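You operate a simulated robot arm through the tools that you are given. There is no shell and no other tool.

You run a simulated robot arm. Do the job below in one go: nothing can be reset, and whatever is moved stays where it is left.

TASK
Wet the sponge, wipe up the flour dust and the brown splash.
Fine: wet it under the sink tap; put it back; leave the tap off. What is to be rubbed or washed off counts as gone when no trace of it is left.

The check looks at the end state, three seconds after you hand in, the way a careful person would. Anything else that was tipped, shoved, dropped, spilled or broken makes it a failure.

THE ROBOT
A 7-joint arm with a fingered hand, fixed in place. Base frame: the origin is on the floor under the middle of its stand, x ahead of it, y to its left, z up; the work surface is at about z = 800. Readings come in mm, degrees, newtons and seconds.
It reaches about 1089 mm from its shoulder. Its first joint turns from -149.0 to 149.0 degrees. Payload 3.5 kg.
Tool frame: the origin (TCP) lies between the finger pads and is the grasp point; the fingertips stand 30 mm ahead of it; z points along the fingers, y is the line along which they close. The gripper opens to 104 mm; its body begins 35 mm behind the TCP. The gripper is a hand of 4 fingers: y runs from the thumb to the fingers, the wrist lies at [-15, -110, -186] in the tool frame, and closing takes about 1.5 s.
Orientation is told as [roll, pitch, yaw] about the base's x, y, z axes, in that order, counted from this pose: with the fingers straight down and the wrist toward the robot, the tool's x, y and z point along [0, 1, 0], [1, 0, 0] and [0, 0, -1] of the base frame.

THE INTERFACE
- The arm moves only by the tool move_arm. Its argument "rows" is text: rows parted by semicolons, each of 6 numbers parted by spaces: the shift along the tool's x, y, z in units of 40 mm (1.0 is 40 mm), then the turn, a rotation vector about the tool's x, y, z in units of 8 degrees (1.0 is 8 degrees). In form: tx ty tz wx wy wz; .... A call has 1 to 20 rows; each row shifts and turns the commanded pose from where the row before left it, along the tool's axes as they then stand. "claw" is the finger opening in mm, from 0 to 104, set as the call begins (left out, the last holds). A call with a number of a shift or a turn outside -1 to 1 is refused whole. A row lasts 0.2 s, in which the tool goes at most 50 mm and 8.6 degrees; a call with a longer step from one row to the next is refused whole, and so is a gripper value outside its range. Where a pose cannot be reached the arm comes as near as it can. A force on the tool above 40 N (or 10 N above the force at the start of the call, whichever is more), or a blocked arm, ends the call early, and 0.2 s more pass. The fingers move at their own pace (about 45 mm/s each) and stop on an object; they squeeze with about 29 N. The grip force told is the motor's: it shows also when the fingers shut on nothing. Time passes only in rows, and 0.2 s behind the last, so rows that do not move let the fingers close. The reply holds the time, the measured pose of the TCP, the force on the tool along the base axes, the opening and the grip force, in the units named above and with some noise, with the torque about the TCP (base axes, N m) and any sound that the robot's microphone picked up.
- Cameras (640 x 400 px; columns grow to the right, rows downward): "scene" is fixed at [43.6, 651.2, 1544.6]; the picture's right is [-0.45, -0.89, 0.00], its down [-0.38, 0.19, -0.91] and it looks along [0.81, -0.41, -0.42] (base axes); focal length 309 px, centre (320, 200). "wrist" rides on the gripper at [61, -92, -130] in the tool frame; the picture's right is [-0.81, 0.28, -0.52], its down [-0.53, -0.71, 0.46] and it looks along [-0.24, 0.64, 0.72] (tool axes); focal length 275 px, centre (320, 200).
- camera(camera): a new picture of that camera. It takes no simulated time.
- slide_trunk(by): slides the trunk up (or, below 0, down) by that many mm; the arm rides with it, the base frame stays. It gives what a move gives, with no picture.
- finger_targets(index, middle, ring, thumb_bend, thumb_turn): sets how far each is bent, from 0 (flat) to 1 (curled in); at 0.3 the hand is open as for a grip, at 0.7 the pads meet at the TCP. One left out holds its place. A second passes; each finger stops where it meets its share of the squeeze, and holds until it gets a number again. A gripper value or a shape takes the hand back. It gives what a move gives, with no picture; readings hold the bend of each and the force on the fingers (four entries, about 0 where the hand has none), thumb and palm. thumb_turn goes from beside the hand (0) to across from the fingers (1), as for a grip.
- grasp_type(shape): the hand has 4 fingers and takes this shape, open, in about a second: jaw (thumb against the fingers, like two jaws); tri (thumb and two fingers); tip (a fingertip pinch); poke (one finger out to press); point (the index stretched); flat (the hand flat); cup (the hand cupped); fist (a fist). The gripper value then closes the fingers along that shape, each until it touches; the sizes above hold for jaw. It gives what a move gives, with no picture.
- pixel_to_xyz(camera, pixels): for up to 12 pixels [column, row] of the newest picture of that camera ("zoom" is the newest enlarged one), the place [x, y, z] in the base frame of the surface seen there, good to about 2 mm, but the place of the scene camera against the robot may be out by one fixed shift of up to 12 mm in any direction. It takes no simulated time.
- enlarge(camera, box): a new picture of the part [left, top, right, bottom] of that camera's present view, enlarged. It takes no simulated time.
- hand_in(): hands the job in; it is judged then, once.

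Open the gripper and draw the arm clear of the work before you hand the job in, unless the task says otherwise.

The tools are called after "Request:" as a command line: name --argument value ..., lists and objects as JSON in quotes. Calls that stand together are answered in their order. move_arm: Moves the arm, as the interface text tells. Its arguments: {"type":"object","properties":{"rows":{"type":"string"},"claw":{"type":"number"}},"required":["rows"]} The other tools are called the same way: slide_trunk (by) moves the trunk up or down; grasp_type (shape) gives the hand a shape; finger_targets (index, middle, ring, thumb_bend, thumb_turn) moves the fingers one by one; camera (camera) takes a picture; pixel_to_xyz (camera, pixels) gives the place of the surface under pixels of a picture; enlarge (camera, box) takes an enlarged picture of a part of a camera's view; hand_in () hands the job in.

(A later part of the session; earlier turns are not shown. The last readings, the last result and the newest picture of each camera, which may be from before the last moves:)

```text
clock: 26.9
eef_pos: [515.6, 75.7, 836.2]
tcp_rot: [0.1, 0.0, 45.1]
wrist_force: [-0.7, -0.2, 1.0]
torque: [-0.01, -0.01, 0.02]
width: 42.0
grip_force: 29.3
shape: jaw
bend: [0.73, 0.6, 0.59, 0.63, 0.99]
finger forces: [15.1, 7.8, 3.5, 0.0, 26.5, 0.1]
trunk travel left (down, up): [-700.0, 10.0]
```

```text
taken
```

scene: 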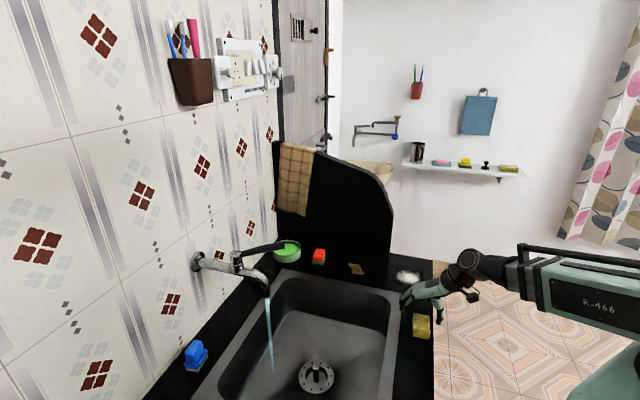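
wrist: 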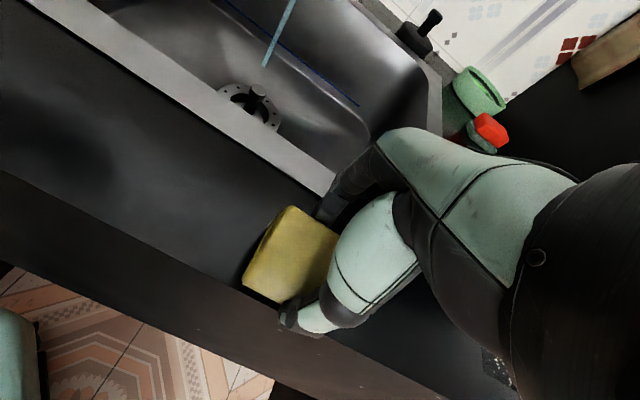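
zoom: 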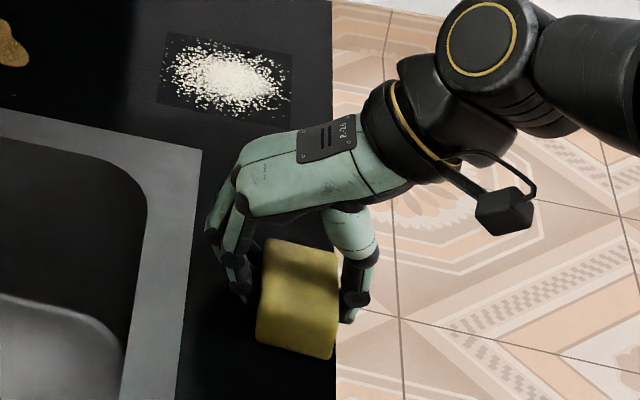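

The sponge is held (width 42 mm, 29 N, all fingers and thumb loaded). I lift it 60 mm and look.

Request:
move_arm --rows "0 0 -0.4 0 0 0; 0 0 -0.5 0 0 0; 0 0 -0.6 0 0 0; 0 0 0 0 0 0"

Request:
enlarge --camera "scene" --box '[380, 240, 480, 330]'

Request:
camera --camera "wrist"

```text
clock: 27.9
eef_pos: [515.4, 77.0, 895.6]
tcp_rot: [0.2, 0.1, 45.1]
wrist_force: [-1.0, -0.7, -0.6]
torque: [0.0, 0.02, -0.01]
width: 42.0
grip_force: 29.0
shape: jaw
bend: [0.73, 0.6, 0.59, 0.63, 0.99]
finger forces: [15.4, 7.7, 3.3, 0.1, 26.5, 0.1]
trunk travel left (down, up): [-700.0, 10.0]
```

```text
4.44 times, centred on (430, 285) of scene
```

zoom: 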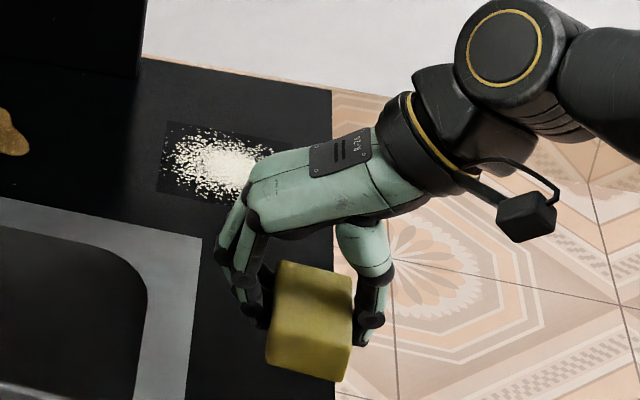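

```text
taken
```

wrist: 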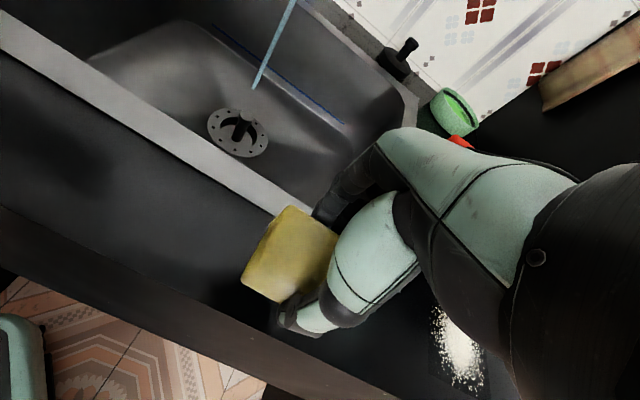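

The sponge is firmly held with one end sticking out on the left side. I lift and carry it over the front of the sink, away from the tap.

Request:
move_arm --rows "0 0 -0.9 0 0 0; 0 0 -0.9 0 0 0; 0 0 -0.9 0 0 0; 0.5 0.566 -0.3 0 0 0; 0.5 0.566 -0.3 0 0 0; 0.5 0.566 -0.3 0 0 0; 0.5 0.566 -0.3 0 0 0; 0.5 0.566 -0.3 0 0 0; 0.5 0.566 -0.3 0 0 0; 0.5 0.566 -0.3 0 0 0; 0.5 0.566 -0.3 0 0 0; 0 0 0 0 0 0"

Request:
camera --camera "scene"

```text
clock: 30.6
eef_pos: [539.9, 318.9, 1098.3]
tcp_rot: [0.0, 0.1, 45.1]
wrist_force: [0.2, -1.0, -0.1]
torque: [-0.03, 0.0, 0.03]
width: 41.9
grip_force: 28.3
shape: jaw
bend: [0.73, 0.6, 0.59, 0.63, 0.99]
finger forces: [15.6, 7.6, 3.5, 0.1, 26.5, 0.0]
out of reach, approached as far as the arm can: row 2, 3
trunk travel left (down, up): [-700.0, 10.0]
```

```text
taken
```

scene: 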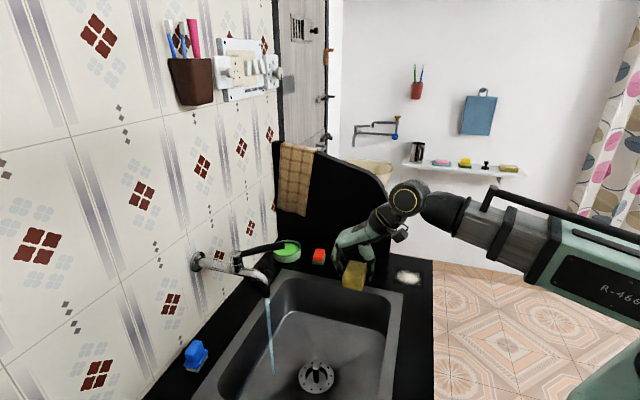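

Now I turn the hand so the fingers point horizontally to the wall and the exposed sponge end faces up (120° about the tool's (-1,1,1) axis), in free space.

Request:
move_arm --rows "0 0 0 -0.577 0.577 0.577; 0 0 0 -0.577 0.577 0.577; 0 0 0 -0.577 0.577 0.577; 0 0 0 -0.577 0.577 0.577; 0 0 0 -0.577 0.577 0.577; 0 0 0 -0.577 0.577 0.577; 0 0 0 -0.577 0.577 0.577"

Request:
camera --camera "scene"

```text
clock: 32.1
eef_pos: [553.1, 323.9, 1098.0]
tcp_rot: [41.6, -19.3, 3.4]
wrist_force: [0.5, 0.4, 0.1]
torque: [0.01, 0.03, 0.0]
width: 42.1
grip_force: 29.4
shape: jaw
bend: [0.73, 0.6, 0.59, 0.63, 0.99]
finger forces: [15.6, 7.6, 3.4, 0.0, 26.6, 0.0]
out of reach, approached as far as the arm can: row 6, 7
trunk travel left (down, up): [-700.0, 10.0]
```

```text
taken
```

scene: 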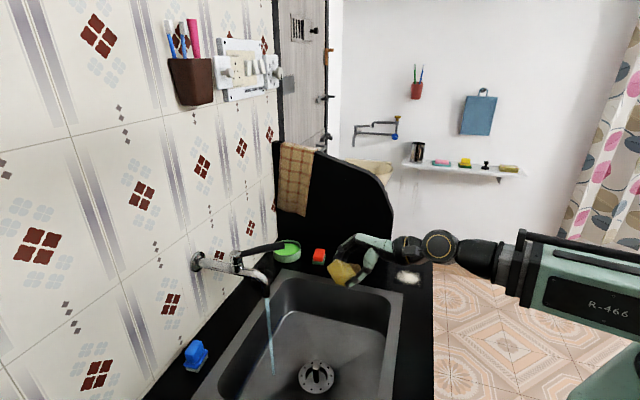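

Rows 6-7 clipped because the arm is cramped here. I lower the trunk by 150 mm (hand goes to z≈948, still clear of the rim) to give it room.

Request:
slide_trunk --by -150

Request:
move_arm --rows "0.332 0.706 0.626 0 0 0; 0.332 0.706 0.626 0 0 0; 0 0 0 0 0 0"

Request:
camera --camera "scene"

```text
clock: 33.9
eef_pos: [553.3, 324.9, 949.0]
tcp_rot: [41.4, -19.3, 3.6]
wrist_force: [-0.3, 0.3, 0.3]
torque: [-0.01, -0.01, 0.02]
width: 42.0
grip_force: 28.5
shape: jaw
bend: [0.73, 0.6, 0.59, 0.63, 0.99]
finger forces: [15.6, 7.6, 3.5, 0.1, 26.6, 0.0]
trunk travel left (down, up): [-550.0, 160.0]
```

```text
clock: 34.7
eef_pos: [609.6, 382.5, 948.0]
tcp_rot: [41.5, -19.3, 3.6]
wrist_force: [-1.5, 0.1, 0.1]
torque: [0.02, -0.03, 0.01]
width: 42.3
grip_force: 29.4
shape: jaw
bend: [0.73, 0.6, 0.59, 0.63, 0.99]
finger forces: [15.5, 7.6, 3.4, 0.0, 26.6, 0.0]
trunk travel left (down, up): [-550.0, 160.0]
```

```text
taken
```

scene: 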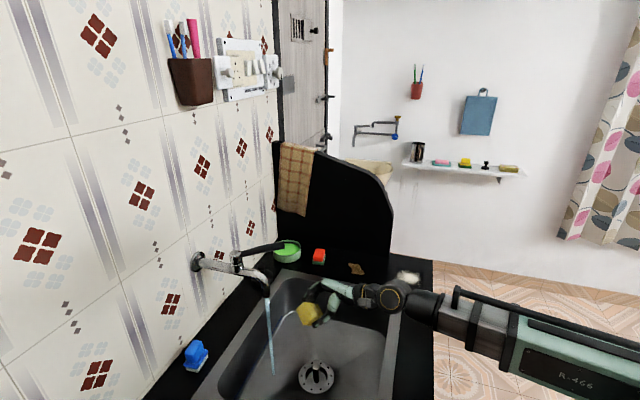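

The hand has room now. I continue the turn further.

Request:
move_arm --rows "0 0 0 -0.577 0.577 0.577; 0 0 0 -0.577 0.577 0.577; 0 0 0 -0.577 0.577 0.577; 0 0 0 -0.577 0.577 0.577; 0 0 0 -0.577 0.577 0.577"

Request:
enlarge --camera "scene" --box '[220, 220, 420, 380]'

Request:
camera --camera "wrist"

```text
clock: 35.9
eef_pos: [611.5, 377.9, 942.4]
tcp_rot: [61.5, -15.5, -19.2]
wrist_force: [0.6, 0.0, -0.3]
torque: [0.03, 0.01, 0.0]
width: 42.1
grip_force: 28.7
shape: jaw
bend: [0.73, 0.6, 0.6, 0.63, 0.99]
finger forces: [15.5, 7.5, 3.4, 0.0, 26.6, 0.0]
out of reach, approached as far as the arm can: row 3, 4, 5
trunk travel left (down, up): [-550.0, 160.0]
```

```text
2.50 times, centred on (320, 300) of scene
```

zoom: 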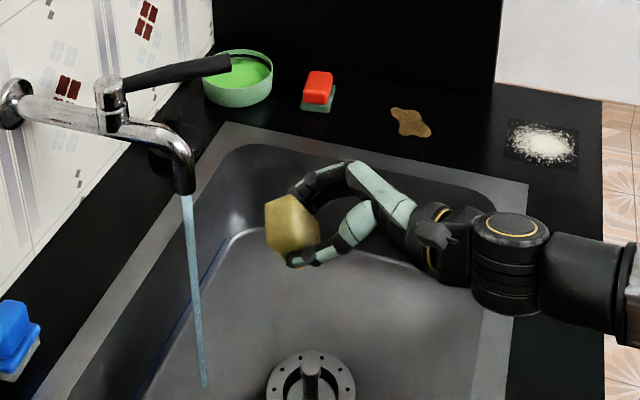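

```text
taken
```

wrist: 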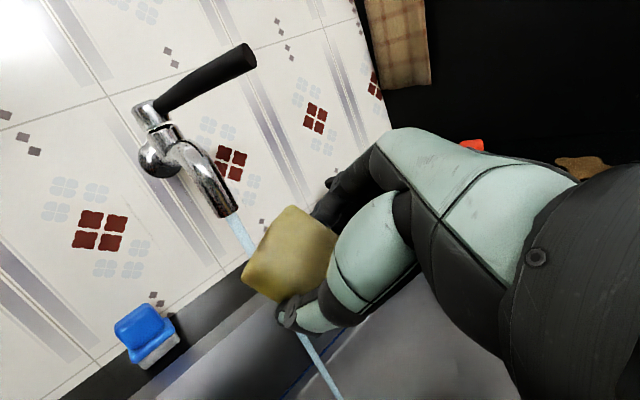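

The sponge now points up and out with a clear column above it. Let me measure stream, spout and sponge in the wrist frame.

Request:
pixel_to_xyz --camera "wrist" --pixels '[[228, 210], [220, 200], [240, 235], [246, 248], [305, 345], [325, 380], [290, 210], [250, 275], [335, 235], [285, 295], [290, 250], [205, 160]]'

Request:
enlarge --camera "wrist" --box '[120, 30, 360, 390]'

```text
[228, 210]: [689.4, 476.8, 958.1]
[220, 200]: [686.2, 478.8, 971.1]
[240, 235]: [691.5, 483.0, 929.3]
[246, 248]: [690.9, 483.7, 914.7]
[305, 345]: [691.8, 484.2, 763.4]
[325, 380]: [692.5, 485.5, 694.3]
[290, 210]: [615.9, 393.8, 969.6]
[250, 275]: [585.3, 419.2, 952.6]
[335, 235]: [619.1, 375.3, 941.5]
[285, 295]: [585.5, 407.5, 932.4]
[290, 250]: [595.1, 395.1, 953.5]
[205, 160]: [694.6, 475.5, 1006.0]
```

```text
1.11 times, centred on (240, 210) of wrist
```

zoom: 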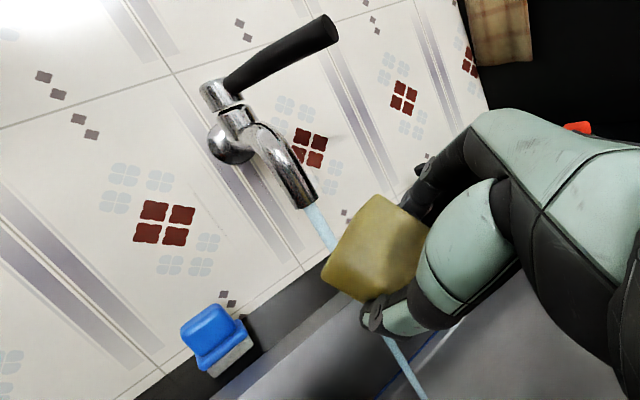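

The stream falls at (693,485) with spout bottom z≈950; the sponge's upper half is around TCP+(-4,27,0). I lower the hand 77 mm first, then move forward so the sponge's upper half comes under the stream.

Request:
move_arm --rows "-0.815 -0.257 0.442 0 0 0; -0.815 -0.257 0.442 0 0 0; 0 0 0 0 0 0"

Request:
enlarge --camera "scene" --box '[220, 220, 480, 400]'

```text
clock: 36.7
eef_pos: [611.2, 386.8, 882.8]
tcp_rot: [60.7, -15.1, -19.3]
wrist_force: [-0.1, 0.5, -0.9]
torque: [-0.02, 0.01, -0.03]
width: 42.1
grip_force: 28.9
shape: jaw
bend: [0.73, 0.6, 0.6, 0.63, 0.99]
finger forces: [15.4, 7.5, 3.4, 0.0, 26.5, 0.0]
out of reach, approached as far as the arm can: row 2
trunk travel left (down, up): [-550.0, 160.0]
```

```text
2.22 times, centred on (350, 310) of scene
```

zoom: 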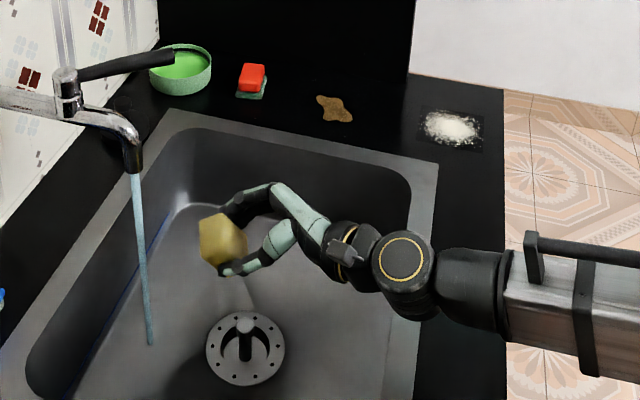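

The hand is at z=883; I lower the trunk 20 mm for extra clearance under the spout.

Request:
slide_trunk --by -20

```text
clock: 37.4
eef_pos: [610.1, 385.6, 863.5]
tcp_rot: [60.8, -15.0, -19.2]
wrist_force: [-0.5, 0.2, 0.1]
torque: [-0.01, -0.02, 0.0]
width: 42.0
grip_force: 29.0
shape: jaw
bend: [0.73, 0.6, 0.6, 0.63, 0.99]
finger forces: [15.5, 7.6, 3.4, 0.0, 26.5, 0.0]
trunk travel left (down, up): [-530.0, 180.0]
```

Now I move forward 113 mm to bring the sponge into the stream.

Request:
move_arm --rows "0.1625 0.281 0.4635 0 0 0; 0.1625 0.281 0.4635 0 0 0; 0.1625 0.281 0.4635 0 0 0; 0.1625 0.281 0.4635 0 0 0; 0.1625 0.281 0.4635 0 0 0; 0 0 0 0 0 0"

Request:
enlarge --camera "scene" --box '[200, 220, 400, 400]'

Request:
camera --camera "wrist"

```text
clock: 38.8
eef_pos: [696.1, 456.0, 860.0]
tcp_rot: [60.7, -15.0, -19.3]
wrist_force: [0.1, -0.2, -1.0]
torque: [0.0, 0.01, 0.0]
width: 41.8
grip_force: 28.5
shape: jaw
bend: [0.73, 0.6, 0.6, 0.63, 0.99]
finger forces: [15.6, 7.4, 3.4, 0.0, 26.5, 0.0]
trunk travel left (down, up): [-530.0, 180.0]
```

```text
2.22 times, centred on (300, 310) of scene
```

zoom: 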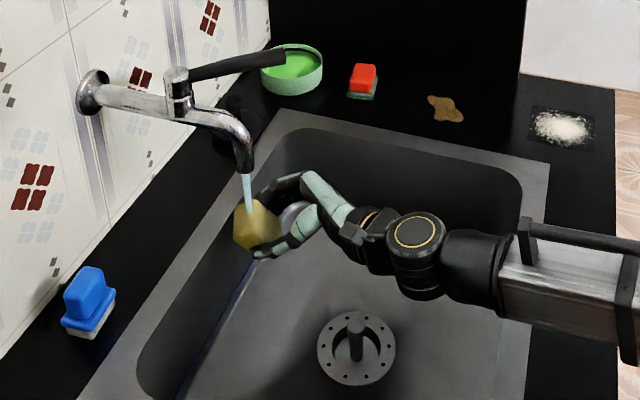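

```text
taken
```

wrist: 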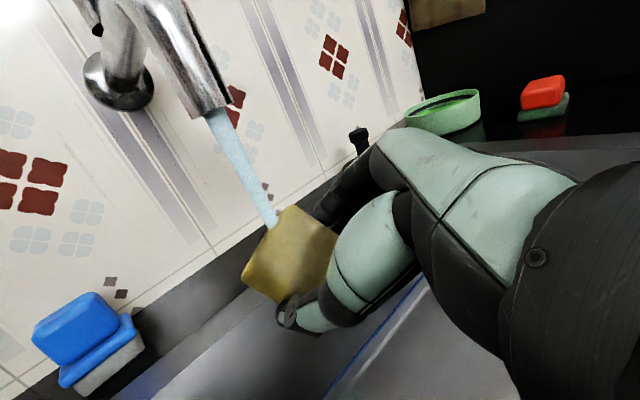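

The stream now lands on the sponge (stops there in both views). I hold it there for about 4 s to soak.

Request:
move_arm --rows "0 0 0 0 0 0; 0 0 0 0 0 0; 0 0 0 0 0 0; 0 0 0 0 0 0; 0 0 0 0 0 0; 0 0 0 0 0 0; 0 0 0 0 0 0; 0 0 0 0 0 0; 0 0 0 0 0 0; 0 0 0 0 0 0; 0 0 0 0 0 0; 0 0 0 0 0 0; 0 0 0 0 0 0; 0 0 0 0 0 0; 0 0 0 0 0 0; 0 0 0 0 0 0; 0 0 0 0 0 0; 0 0 0 0 0 0; 0 0 0 0 0 0; 0 0 0 0 0 0"

Request:
enlarge --camera "scene" --box '[240, 270, 340, 350]'

Request:
camera --camera "wrist"

```text
clock: 43.0
eef_pos: [698.2, 456.1, 861.8]
tcp_rot: [60.7, -15.0, -19.3]
wrist_force: [-0.3, 0.5, -0.1]
torque: [0.02, 0.02, -0.02]
width: 42.1
grip_force: 29.2
shape: jaw
bend: [0.73, 0.6, 0.6, 0.63, 0.99]
finger forces: [15.4, 7.5, 3.4, 0.1, 26.5, 0.0]
trunk travel left (down, up): [-530.0, 180.0]
```

```text
5.00 times, centred on (290, 310) of scene
```

zoom: 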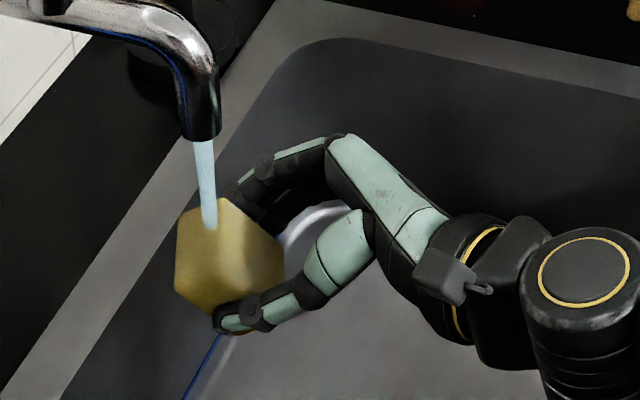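

```text
taken
```

wrist: 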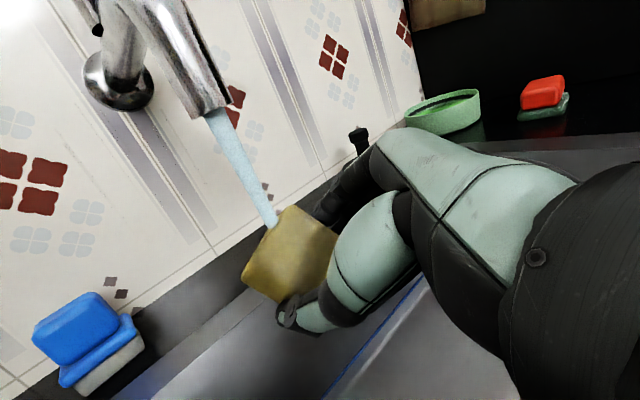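

The sponge has turned visibly darker (wet). I hold for another 3 s to be sure it is soaked through.

Request:
move_arm --rows "0 0 0 0 0 0; 0 0 0 0 0 0; 0 0 0 0 0 0; 0 0 0 0 0 0; 0 0 0 0 0 0; 0 0 0 0 0 0; 0 0 0 0 0 0; 0 0 0 0 0 0; 0 0 0 0 0 0; 0 0 0 0 0 0; 0 0 0 0 0 0; 0 0 0 0 0 0; 0 0 0 0 0 0; 0 0 0 0 0 0; 0 0 0 0 0 0"

Request:
camera --camera "wrist"

Request:
camera --camera "scene"

```text
clock: 46.2
eef_pos: [697.9, 456.3, 861.3]
tcp_rot: [60.6, -15.0, -19.3]
wrist_force: [-0.2, -0.3, 0.2]
torque: [0.0, -0.05, -0.03]
width: 42.0
grip_force: 28.9
shape: jaw
bend: [0.73, 0.6, 0.6, 0.63, 0.99]
finger forces: [15.5, 7.5, 3.5, 0.1, 26.4, 0.0]
trunk travel left (down, up): [-530.0, 180.0]
```

```text
taken
```

wrist: 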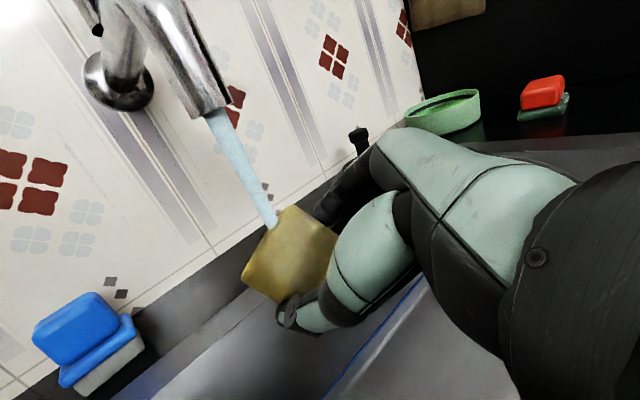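

```text
taken
```

scene: 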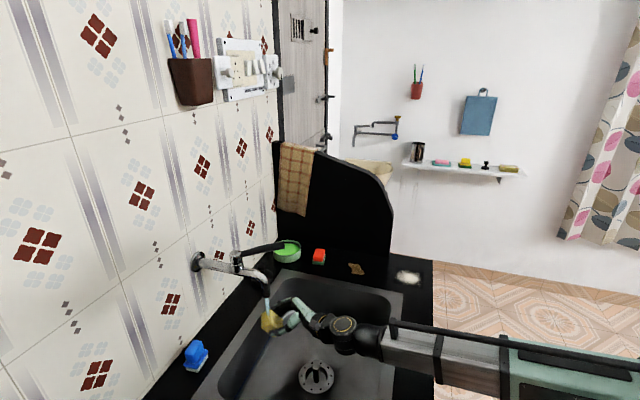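

The sponge is well soaked. I back straight out of the stream, then raise the hand.

Request:
move_arm --rows "-0.1625 -0.281 -0.4635 0 0 0; -0.1625 -0.281 -0.4635 0 0 0; -0.1625 -0.281 -0.4635 0 0 0; -0.1625 -0.281 -0.4635 0 0 0; -0.1625 -0.281 -0.4635 0 0 0; 0 0 0 0 0 0"

Request:
slide_trunk --by 20

Request:
move_arm --rows "0.6845 0.2103 -0.384 0 0 0; 0.6845 0.2103 -0.384 0 0 0; 0 0 0 0 0 0"

Request:
camera --camera "scene"

```text
clock: 47.6
eef_pos: [608.9, 386.0, 863.3]
tcp_rot: [60.6, -15.1, -19.4]
wrist_force: [-0.5, 0.6, -0.4]
torque: [0.01, -0.03, -0.03]
width: 41.8
grip_force: 28.8
shape: jaw
bend: [0.73, 0.6, 0.6, 0.63, 0.99]
finger forces: [15.5, 7.5, 3.4, 0.0, 26.5, 0.0]
trunk travel left (down, up): [-530.0, 180.0]
```

```text
clock: 48.2
eef_pos: [608.6, 386.3, 882.7]
tcp_rot: [60.7, -15.1, -19.3]
wrist_force: [0.3, -0.5, 0.1]
torque: [-0.02, 0.04, 0.04]
width: 41.9
grip_force: 29.3
shape: jaw
bend: [0.73, 0.6, 0.6, 0.63, 0.99]
finger forces: [15.5, 7.4, 3.4, 0.0, 26.5, 0.1]
trunk travel left (down, up): [-550.0, 160.0]
```

```text
clock: 49.0
eef_pos: [609.6, 386.7, 948.6]
tcp_rot: [60.6, -15.0, -19.3]
wrist_force: [-0.7, -0.5, -0.7]
torque: [0.0, 0.01, 0.01]
width: 42.2
grip_force: 28.6
shape: jaw
bend: [0.73, 0.6, 0.6, 0.63, 0.99]
finger forces: [15.4, 7.4, 3.4, 0.0, 26.4, 0.0]
trunk travel left (down, up): [-550.0, 160.0]
```

```text
taken
```

scene: 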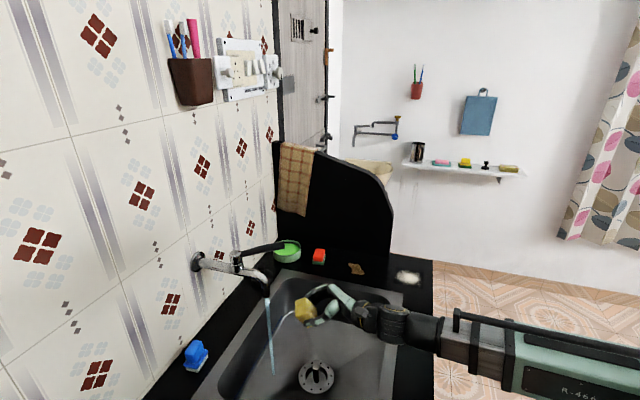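

Clear of the stream at z=949. I turn the hand back to fingers-down, yaw 45.

Request:
move_arm --rows "0 0 0 0.5133 -0.5165 -0.5664; 0 0 0 0.5133 -0.5165 -0.5664; 0 0 0 0.5133 -0.5165 -0.5664; 0 0 0 0.5133 -0.5165 -0.5664; 0 0 0 0.5133 -0.5165 -0.5664; 0 0 0 0.5133 -0.5165 -0.5664; 0 0 0 0.5133 -0.5165 -0.5664; 0 0 0 0.5133 -0.5165 -0.5664; 0 0 0 0.5133 -0.5165 -0.5664; 0 0 0 0.5133 -0.5165 -0.5664; 0 0 0 0.5133 -0.5165 -0.5664; 0 0 0 0 0 0"

Request:
camera --camera "wrist"

Request:
camera --camera "scene"

```text
clock: 51.6
eef_pos: [608.6, 385.9, 948.3]
tcp_rot: [0.0, 0.0, 45.1]
wrist_force: [0.4, 0.5, 0.1]
torque: [0.01, 0.0, -0.01]
width: 41.8
grip_force: 28.8
shape: jaw
bend: [0.73, 0.6, 0.6, 0.63, 0.99]
finger forces: [15.6, 7.5, 3.5, 0.0, 26.4, 0.0]
trunk travel left (down, up): [-550.0, 160.0]
```

```text
taken
```

wrist: 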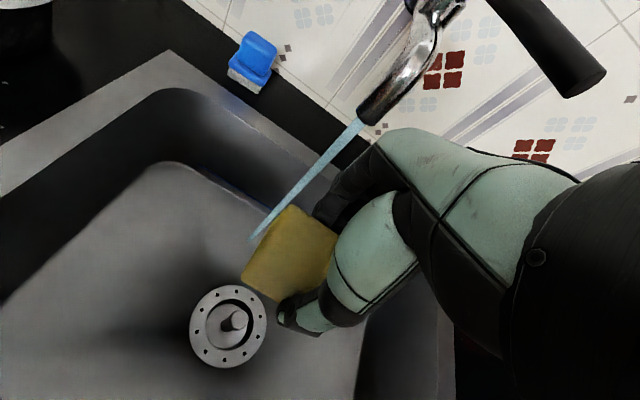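

```text
taken
```

scene: 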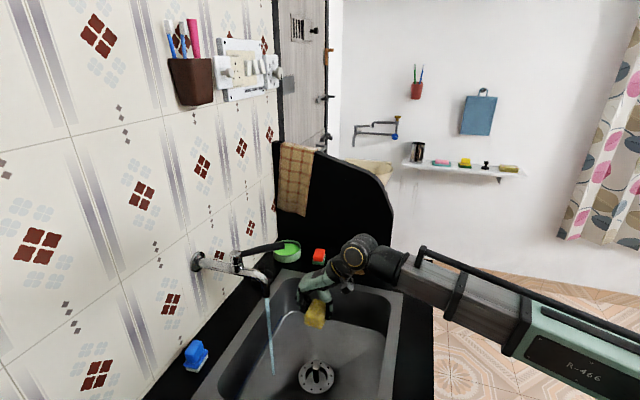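

The hand is back to fingers-down. I carry the wet sponge at z≈948 over to above the flour patch.

Request:
move_arm --rows "-0.898 -0.514 0 0 0 0; -0.898 -0.514 0 0 0 0; -0.898 -0.514 0 0 0 0; -0.898 -0.514 0 0 0 0; -0.898 -0.514 0 0 0 0; -0.898 -0.514 0 0 0 0; -0.898 -0.514 0 0 0 0; -0.898 -0.514 0 0 0 0; -0.898 -0.514 0 0 0 0; -0.898 -0.514 0 0 0 0; -0.898 -0.514 0 0 0 0; 0 0 0 0 0 0"

Request:
camera --camera "wrist"

Request:
camera --camera "scene"

```text
clock: 54.2
eef_pos: [728.2, -54.8, 944.7]
tcp_rot: [0.2, 0.0, 45.0]
wrist_force: [0.1, -0.5, -0.2]
torque: [0.03, 0.01, 0.04]
width: 41.7
grip_force: 28.6
shape: jaw
bend: [0.73, 0.6, 0.6, 0.63, 0.99]
finger forces: [15.5, 7.4, 3.4, 0.0, 26.4, 0.0]
trunk travel left (down, up): [-550.0, 160.0]
```

```text
taken
```

wrist: 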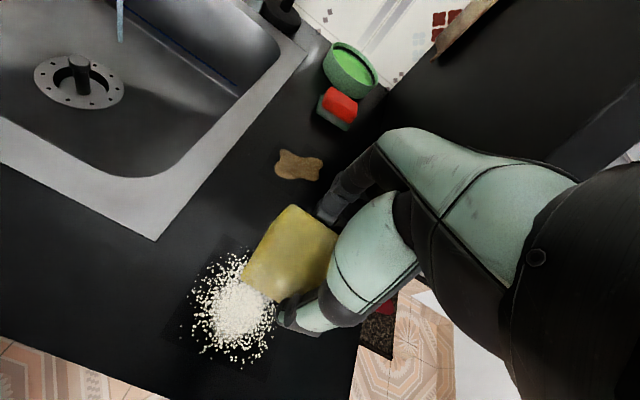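

```text
taken
```

scene: 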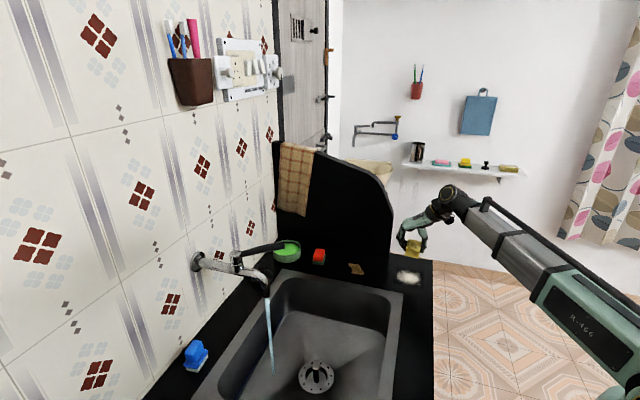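

The flour decal is visible in the wrist view around (235,305) and the splash around (298,165). I measure both in the wrist frame.

Request:
enlarge --camera "wrist" --box '[150, 130, 350, 390]'

Request:
pixel_to_xyz --camera "wrist" --pixels '[[225, 235], [162, 340], [270, 370], [235, 310], [185, 330], [205, 262], [255, 360], [280, 150], [322, 162], [315, 178], [277, 172], [298, 165]]'

Request:
pixel_to_xyz --camera "wrist" --pixels '[[290, 205], [335, 235], [250, 275], [290, 250], [345, 85], [340, 108], [355, 400], [380, 130], [100, 370], [445, 130]]'

```text
1.54 times, centred on (250, 260) of wrist
```

zoom: 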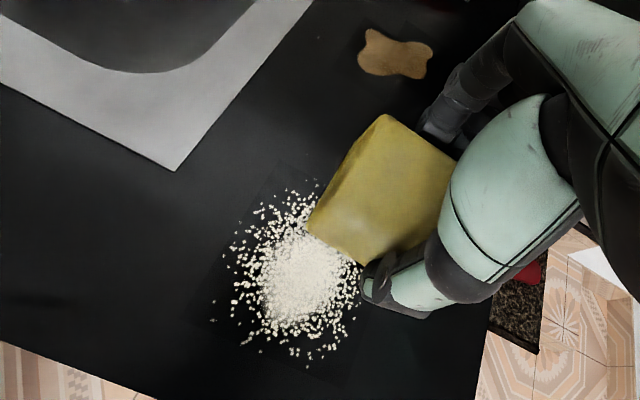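

```text
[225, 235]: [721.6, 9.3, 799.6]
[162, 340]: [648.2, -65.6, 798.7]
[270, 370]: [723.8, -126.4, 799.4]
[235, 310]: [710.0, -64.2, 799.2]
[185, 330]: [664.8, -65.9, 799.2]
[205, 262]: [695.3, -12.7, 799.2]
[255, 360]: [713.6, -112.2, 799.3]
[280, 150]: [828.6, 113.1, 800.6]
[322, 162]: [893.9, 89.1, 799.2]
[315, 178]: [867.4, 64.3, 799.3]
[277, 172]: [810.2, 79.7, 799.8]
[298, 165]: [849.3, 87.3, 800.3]
```

```text
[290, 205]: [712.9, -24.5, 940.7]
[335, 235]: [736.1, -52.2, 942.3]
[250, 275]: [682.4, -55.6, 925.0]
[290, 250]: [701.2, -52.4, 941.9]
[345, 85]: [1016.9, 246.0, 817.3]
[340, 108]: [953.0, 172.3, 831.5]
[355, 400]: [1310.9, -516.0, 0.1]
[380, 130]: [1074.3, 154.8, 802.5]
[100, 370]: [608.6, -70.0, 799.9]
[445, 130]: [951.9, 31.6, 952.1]
```

Flour spans n=412-517, l=502-603 (counter axes); sponge bottom is ~36 mm below the TCP. I lower over the flour to just above contact.

Request:
move_arm --rows "0 0 0.8 0 0 0; 0 0 0.8 0 0 0; 0 0 0.8 0 0 0; 0 0 0.15 0 0 0; 0 0 0 0 0 0"

Request:
move_arm --rows "0 0 0.1 0 0 0; 0 0 0.05 0 0 0; 0 0 0 0 0 0"

Request:
enlarge --camera "scene" --box '[360, 220, 460, 300]'

```text
clock: 55.4
eef_pos: [730.0, -55.2, 844.2]
tcp_rot: [0.2, -0.1, 44.9]
wrist_force: [0.5, 0.0, -0.3]
torque: [-0.02, 0.01, 0.04]
width: 41.7
grip_force: 28.3
shape: jaw
bend: [0.73, 0.6, 0.6, 0.63, 0.99]
finger forces: [15.6, 7.5, 3.3, 0.0, 26.3, 0.0]
trunk travel left (down, up): [-550.0, 160.0]
```

```text
clock: 56.2
eef_pos: [727.9, -54.7, 838.3]
tcp_rot: [0.1, 0.0, 44.9]
wrist_force: [-0.1, -0.6, -0.1]
torque: [0.01, 0.04, -0.01]
width: 41.7
grip_force: 28.9
shape: jaw
bend: [0.73, 0.6, 0.6, 0.63, 0.99]
finger forces: [15.6, 7.3, 3.3, 0.0, 26.4, 0.0]
trunk travel left (down, up): [-550.0, 160.0]
```

```text
5.00 times, centred on (410, 260) of scene
```

zoom: 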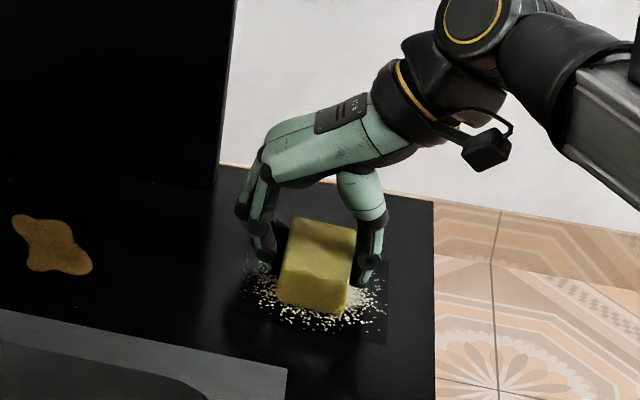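

No contact force yet at z=838. I go down in small steps until contact registers.

Request:
move_arm --rows "0 0 0.05 0 0 0; 0 0 0 0 0 0"

Request:
move_arm --rows "0 0 0.05 0 0 0; 0 0 0 0 0 0"

```text
clock: 56.8
eef_pos: [728.9, -54.1, 836.7]
tcp_rot: [0.1, 0.0, 45.0]
wrist_force: [0.0, -0.1, 0.4]
torque: [0.01, 0.03, -0.01]
width: 41.8
grip_force: 29.3
shape: jaw
bend: [0.73, 0.6, 0.6, 0.63, 0.99]
finger forces: [15.5, 7.4, 3.3, 0.1, 26.3, 0.0]
trunk travel left (down, up): [-550.0, 160.0]
```

```text
clock: 57.4
eef_pos: [728.6, -53.4, 834.8]
tcp_rot: [0.0, 0.0, 45.0]
wrist_force: [2.1, -1.0, 7.8]
torque: [-0.15, 0.2, 0.01]
width: 41.7
grip_force: 29.1
shape: jaw
bend: [0.73, 0.6, 0.6, 0.63, 0.99]
finger forces: [16.3, 7.9, 3.8, 0.1, 27.0, 0.0]
trunk travel left (down, up): [-550.0, 160.0]
```

Contact at z≈835 with about 8 N. I make the first strokes along the hand's y axis.

Request:
move_arm --rows "0 0.3 0 0 0 0; 0 0.3 0 0 0 0; 0 0.3 0 0 0 0; 0 -0.3 0 0 0 0; 0 -0.3 0 0 0 0; 0 -0.3 0 0 0 0; 0 -0.3 0 0 0 0; 0 -0.3 0 0 0 0; 0 -0.3 0 0 0 0; 0 0.3 0 0 0 0; 0 0.3 0 0 0 0; 0 0.3 0 0 0 0"

Request:
enlarge --camera "scene" --box '[360, 220, 460, 300]'

Request:
camera --camera "wrist"

```text
clock: 60.0
eef_pos: [728.6, -54.7, 835.5]
tcp_rot: [0.1, -0.1, 45.0]
wrist_force: [-0.2, -0.7, 3.3]
torque: [-0.03, 0.12, 0.02]
width: 41.6
grip_force: 29.0
shape: jaw
bend: [0.73, 0.6, 0.6, 0.63, 0.99]
finger forces: [16.1, 7.4, 3.3, 0.1, 28.3, 0.1]
trunk travel left (down, up): [-550.0, 160.0]
```

```text
5.00 times, centred on (410, 260) of scene
```

zoom: 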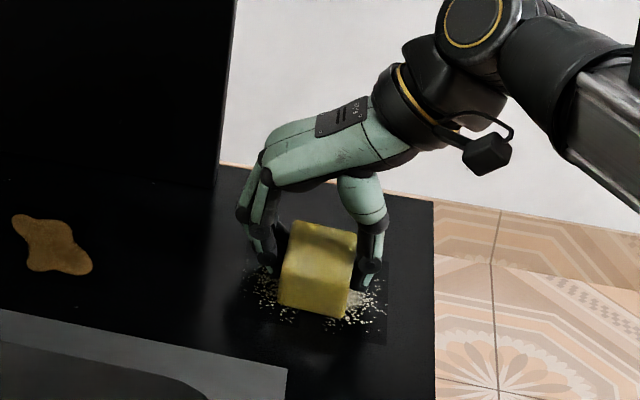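

```text
taken
```

wrist: 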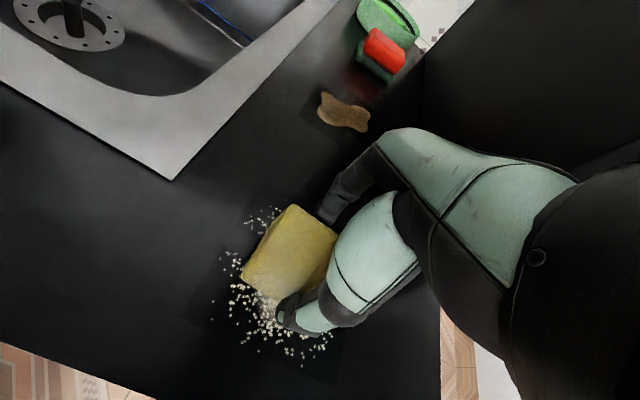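

Flour in the stroked band is coming off. I press 1 mm more and stroke the left band (toward the sink).

Request:
move_arm --rows "0.3 0 0.025 0 0 0; 0.3 0 0 0 0 0; 0 0.3 0 0 0 0; 0 0.3 0 0 0 0; 0 0.35 0 0 0 0; 0 -0.3 0 0 0 0; 0 -0.3 0 0 0 0; 0 -0.3 0 0 0 0; 0 -0.3 0 0 0 0; 0 -0.3 0 0 0 0; 0 -0.35 0 0 0 0; 0 0.3 0 0 0 0; 0 0.3 0 0 0 0; 0 0.3 0 0 0 0; 0 0.3 0 0 0 0; 0 0.3 0 0 0 0; 0 0.3 0 0 0 0"

Request:
camera --camera "wrist"

```text
clock: 63.6
eef_pos: [736.3, -12.5, 835.2]
tcp_rot: [-0.1, 0.0, 44.9]
wrist_force: [-1.5, -1.4, 3.5]
torque: [-0.12, 0.13, 0.03]
width: 41.2
grip_force: 28.7
shape: jaw
bend: [0.73, 0.62, 0.63, 0.64, 0.98]
finger forces: [15.7, 7.1, 3.7, 0.1, 28.7, 0.1]
trunk travel left (down, up): [-550.0, 160.0]
```

```text
taken
```

wrist: 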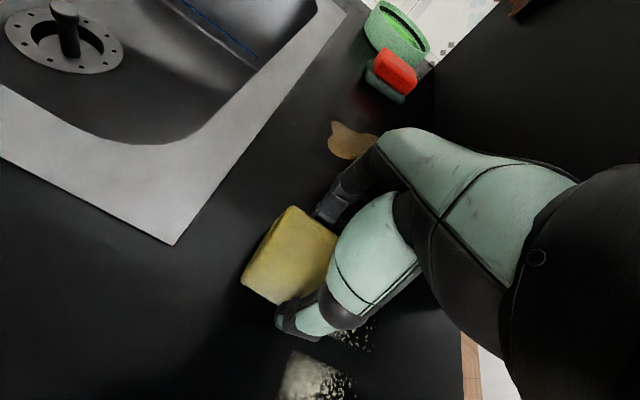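

The left band is clean down to the lower part; some flour remains at front and on the right. I move to the right band and stroke it.

Request:
move_arm --rows "-0.3 0 0 0 0 0; -0.3 0 0 0 0 0; -0.3 0 0 0 0 0; -0.3 0 0 0 0 0; 0 -0.3 0 0 0 0; 0 -0.3 0 0 0 0; 0 -0.3 0 0 0 0; 0 -0.3 0 0 0 0; 0 -0.3 0 0 0 0; 0 -0.35 0 0 0 0; 0 0.3 0 0 0 0; 0 0.3 0 0 0 0; 0 0.3 0 0 0 0; 0 0.3 0 0 0 0; 0 0.3 0 0 0 0; 0 0.35 0 0 0 0"

Request:
camera --camera "wrist"

Request:
enlarge --camera "scene" --box '[360, 220, 460, 300]'

```text
clock: 67.0
eef_pos: [769.3, -43.8, 835.9]
tcp_rot: [0.1, 0.0, 45.0]
wrist_force: [-1.2, 0.1, 3.1]
torque: [-0.09, 0.13, 0.01]
width: 41.2
grip_force: 28.5
shape: jaw
bend: [0.73, 0.61, 0.63, 0.64, 0.98]
finger forces: [16.4, 6.9, 3.5, 0.0, 28.3, 0.0]
trunk travel left (down, up): [-550.0, 160.0]
```

```text
taken
```

wrist: 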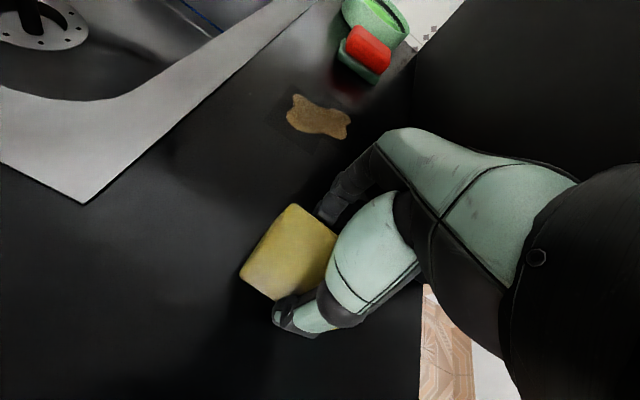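

```text
5.00 times, centred on (410, 260) of scene
```

zoom: 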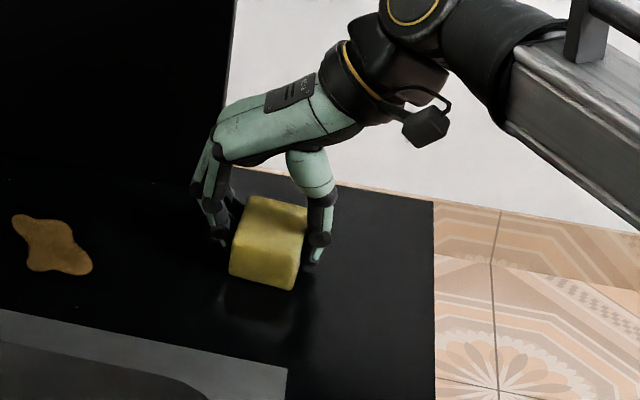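

The flour looks gone. For certainty I run another overlapping pass slightly further right and through the middle, out to the edges.

Request:
move_arm --rows "-0.25 0 0.025 0 0 0; 0 -0.4 0 0 0 0; 0 -0.4 0 0 0 0; 0 -0.4 0 0 0 0; 0 -0.4 0 0 0 0; 0 -0.3 0 0 0 0; 0.4 0 0 0 0 0; 0.3 0 0 0 0 0; 0 0.4 0 0 0 0; 0 0.4 0 0 0 0; 0 0.4 0 0 0 0; 0 0.4 0 0 0 0; 0 0.3 0 0 0 0; 0.4 0 0 0 0 0; 0.4 0 0 0 0 0; 0 -0.4 0 0 0 0; 0 -0.4 0 0 0 0; 0 -0.4 0 0 0 0; 0 -0.4 0 0 0 0; 0 -0.3 0 0 0 0"

Request:
enlarge --camera "scene" --box '[360, 220, 460, 300]'

```text
clock: 71.2
eef_pos: [677.7, -63.3, 834.5]
tcp_rot: [0.0, 0.1, 45.0]
wrist_force: [5.8, 4.6, 16.3]
torque: [-0.04, -0.03, 0.01]
width: 41.3
grip_force: 28.9
shape: jaw
bend: [0.73, 0.6, 0.6, 0.64, 0.99]
finger forces: [19.1, 9.7, 4.8, 0.0, 26.5, 0.1]
trunk travel left (down, up): [-550.0, 160.0]
```

```text
5.00 times, centred on (410, 260) of scene
```

zoom: 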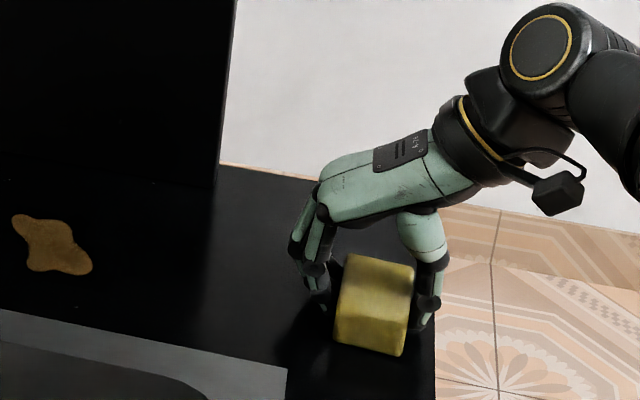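

Force is fine. I lift off, and move over towards the splash, checking the flour area from above on the way.

Request:
move_arm --rows "0 0 -0.5 0 0 0; 0 0 -0.9 0 0 0; 0 0.8 0 0 0 0; 0 0.8 0 0 0 0; 0 0.8 0 0 0 0; -0.05 0.8 0 0 0 0; -0.1 0.8 0 0 0 0; -0.1 0.8 0 0 0 0; -0.05 0.8 0 0 0 0; 0 0.4 0 0 0 0; 0 0 0 0 0 0"

Request:
camera --camera "wrist"

Request:
enlarge --camera "scene" --box '[300, 220, 450, 320]'

```text
clock: 73.6
eef_pos: [858.9, 96.4, 890.4]
tcp_rot: [0.1, 0.1, 45.1]
wrist_force: [0.0, -1.1, 0.1]
torque: [0.0, -0.01, -0.02]
width: 41.0
grip_force: 28.9
shape: jaw
bend: [0.73, 0.6, 0.6, 0.64, 0.99]
finger forces: [16.6, 7.9, 3.6, 0.1, 27.8, 0.0]
trunk travel left (down, up): [-550.0, 160.0]
```

```text
taken
```

wrist: 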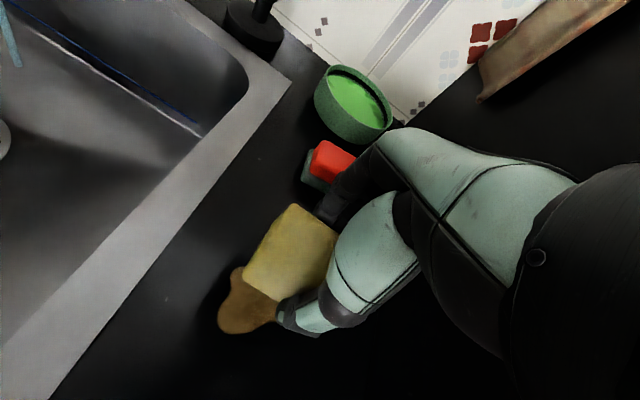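

```text
4.00 times, centred on (375, 270) of scene
```

zoom: 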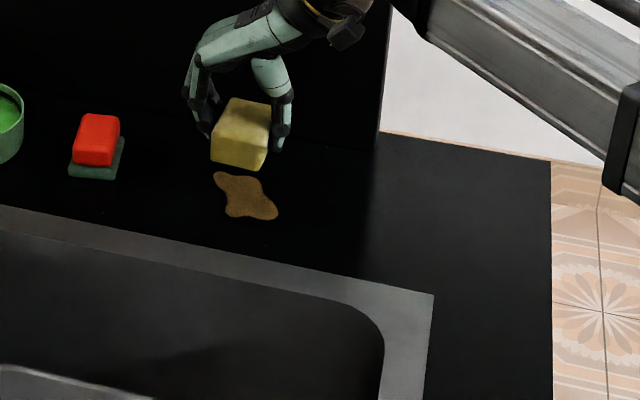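

The flour area is clean in the scene view. The hand is above the splash; I descend to contact.

Request:
move_arm --rows "0 0 0.6 0 0 0; 0 0 0.6 0 0 0; 0 0 0.1 0 0 0; 0 0 0.05 0 0 0; 0 0 0 0 0 0"

Request:
move_arm --rows "0 0 0.05 0 0 0; 0 0 0 0 0 0"

```text
clock: 74.8
eef_pos: [858.5, 96.1, 836.3]
tcp_rot: [0.1, 0.0, 45.0]
wrist_force: [0.2, -0.5, -1.0]
torque: [0.01, -0.02, 0.01]
width: 41.5
grip_force: 28.6
shape: jaw
bend: [0.73, 0.6, 0.6, 0.64, 0.99]
finger forces: [16.6, 7.8, 3.6, 0.0, 27.9, 0.1]
trunk travel left (down, up): [-550.0, 160.0]
```

```text
clock: 75.4
eef_pos: [857.5, 95.5, 834.7]
tcp_rot: [0.1, 0.0, 45.0]
wrist_force: [1.0, 0.3, 6.9]
torque: [-0.1, 0.03, -0.01]
width: 41.2
grip_force: 28.9
shape: jaw
bend: [0.73, 0.6, 0.61, 0.64, 0.99]
finger forces: [16.7, 7.8, 3.6, 0.1, 28.4, 0.0]
trunk travel left (down, up): [-550.0, 160.0]
```

Contact at ~7 N. I wipe the splash with overlapping strokes in two bands.

Request:
move_arm --rows "0.25 0 0.025 0 0 0; 0 0.4 0 0 0 0; 0 -0.35 0 0 0 0; 0 -0.35 0 0 0 0; 0 -0.35 0 0 0 0; 0 0.35 0 0 0 0; 0 0.35 0 0 0 0; 0 0.35 0 0 0 0; -0.3 0 0 0 0 0; -0.3 0 0 0 0 0; 0 -0.35 0 0 0 0; 0 -0.35 0 0 0 0; 0 -0.35 0 0 0 0; 0 0.35 0 0 0 0; 0 0.35 0 0 0 0; 0 0.35 0 0 0 0; 0.3 0 0 0 0 0; 0 -0.35 0 0 0 0; 0 -0.35 0 0 0 0; 0 -0.35 0 0 0 0"

Request:
camera --camera "wrist"

Request:
enlarge --camera "scene" --box '[310, 230, 410, 300]'

```text
clock: 79.6
eef_pos: [841.4, 77.3, 833.3]
tcp_rot: [0.0, -0.1, 45.0]
wrist_force: [1.9, 1.6, 9.6]
torque: [-0.03, 0.0, -0.01]
width: 41.2
grip_force: 28.4
shape: jaw
bend: [0.73, 0.61, 0.64, 0.64, 0.97]
finger forces: [18.6, 8.2, 4.9, 0.0, 27.7, 0.1]
trunk travel left (down, up): [-550.0, 160.0]
```

```text
taken
```

wrist: 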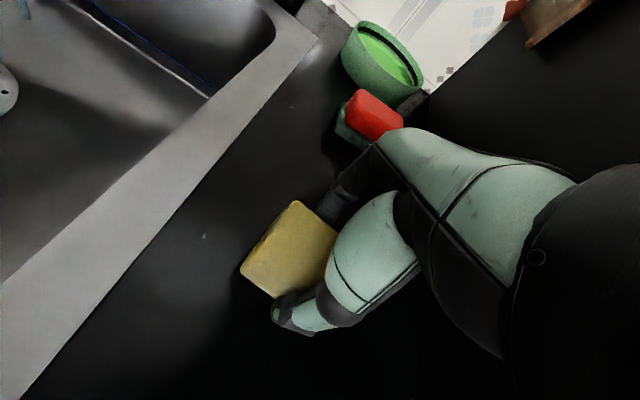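

```text
5.71 times, centred on (360, 265) of scene
```

zoom: 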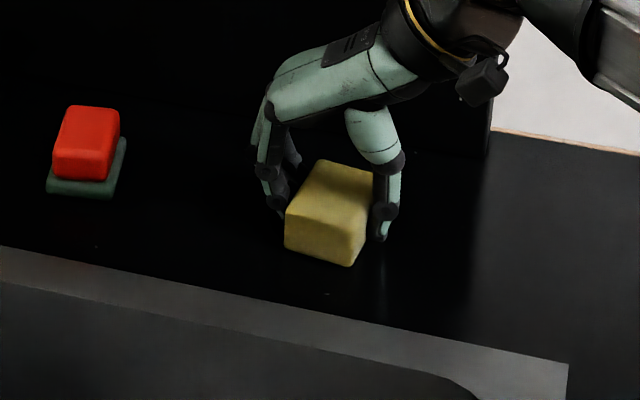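

The splash area looks clean around the sponge. I run one more pass over the whole area and then lift to inspect.

Request:
move_arm --rows "0.3 0 0 0 0 0; 0.1 0 0 0 0 0; 0 0.4 0 0 0 0; 0 0.4 0 0 0 0; 0 0.3 0 0 0 0; -0.35 0 0 0 0 0; -0.35 0 0 0 0 0; -0.1 0 0 0 0 0; 0 -0.4 0 0 0 0; 0 -0.4 0 0 0 0; 0 -0.3 0 0 0 0; 0.4 0 0 0 0 0; 0 0.4 0 0 0 0; 0 0.4 0 0 0 0; 0 0 -0.5 0 0 0; 0 0 -0.8 0 0 0; 0 -0.6 -0.8 0 0 0; 0 -0.9 -0.6 0 0 0; 0 -0.9 -0.6 0 0 0; 0 -0.9 0 0 0 0"

Request:
camera --camera "wrist"

Request:
enlarge --camera "scene" --box '[310, 230, 440, 310]'

```text
clock: 83.8
eef_pos: [772.5, 8.2, 967.2]
tcp_rot: [0.1, 0.1, 45.0]
wrist_force: [-0.4, 0.1, 0.5]
torque: [0.02, 0.01, -0.01]
width: 41.0
grip_force: 29.2
shape: jaw
bend: [0.73, 0.61, 0.65, 0.64, 0.96]
finger forces: [17.5, 7.5, 4.2, 0.0, 29.2, 0.0]
trunk travel left (down, up): [-550.0, 160.0]
```

```text
taken
```

wrist: 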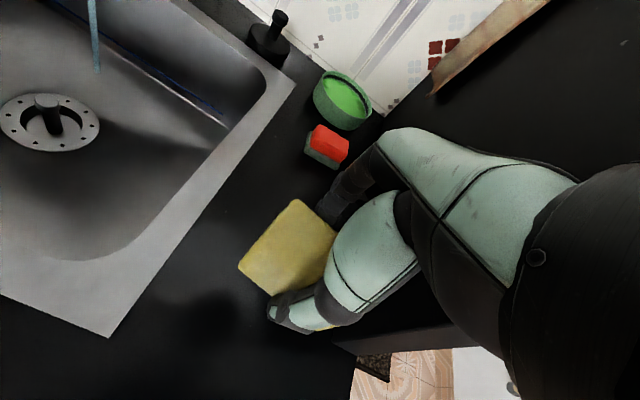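

```text
4.92 times, centred on (375, 270) of scene
```

zoom: 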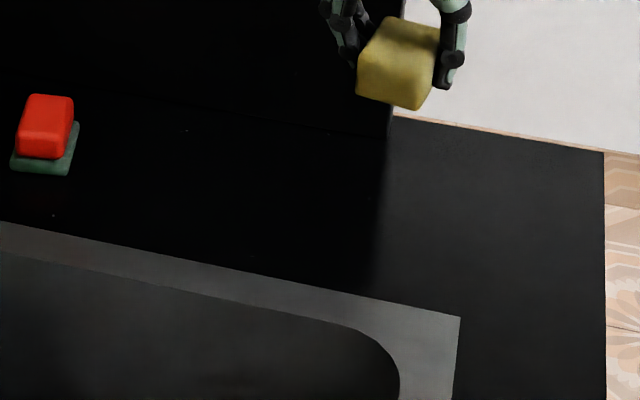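

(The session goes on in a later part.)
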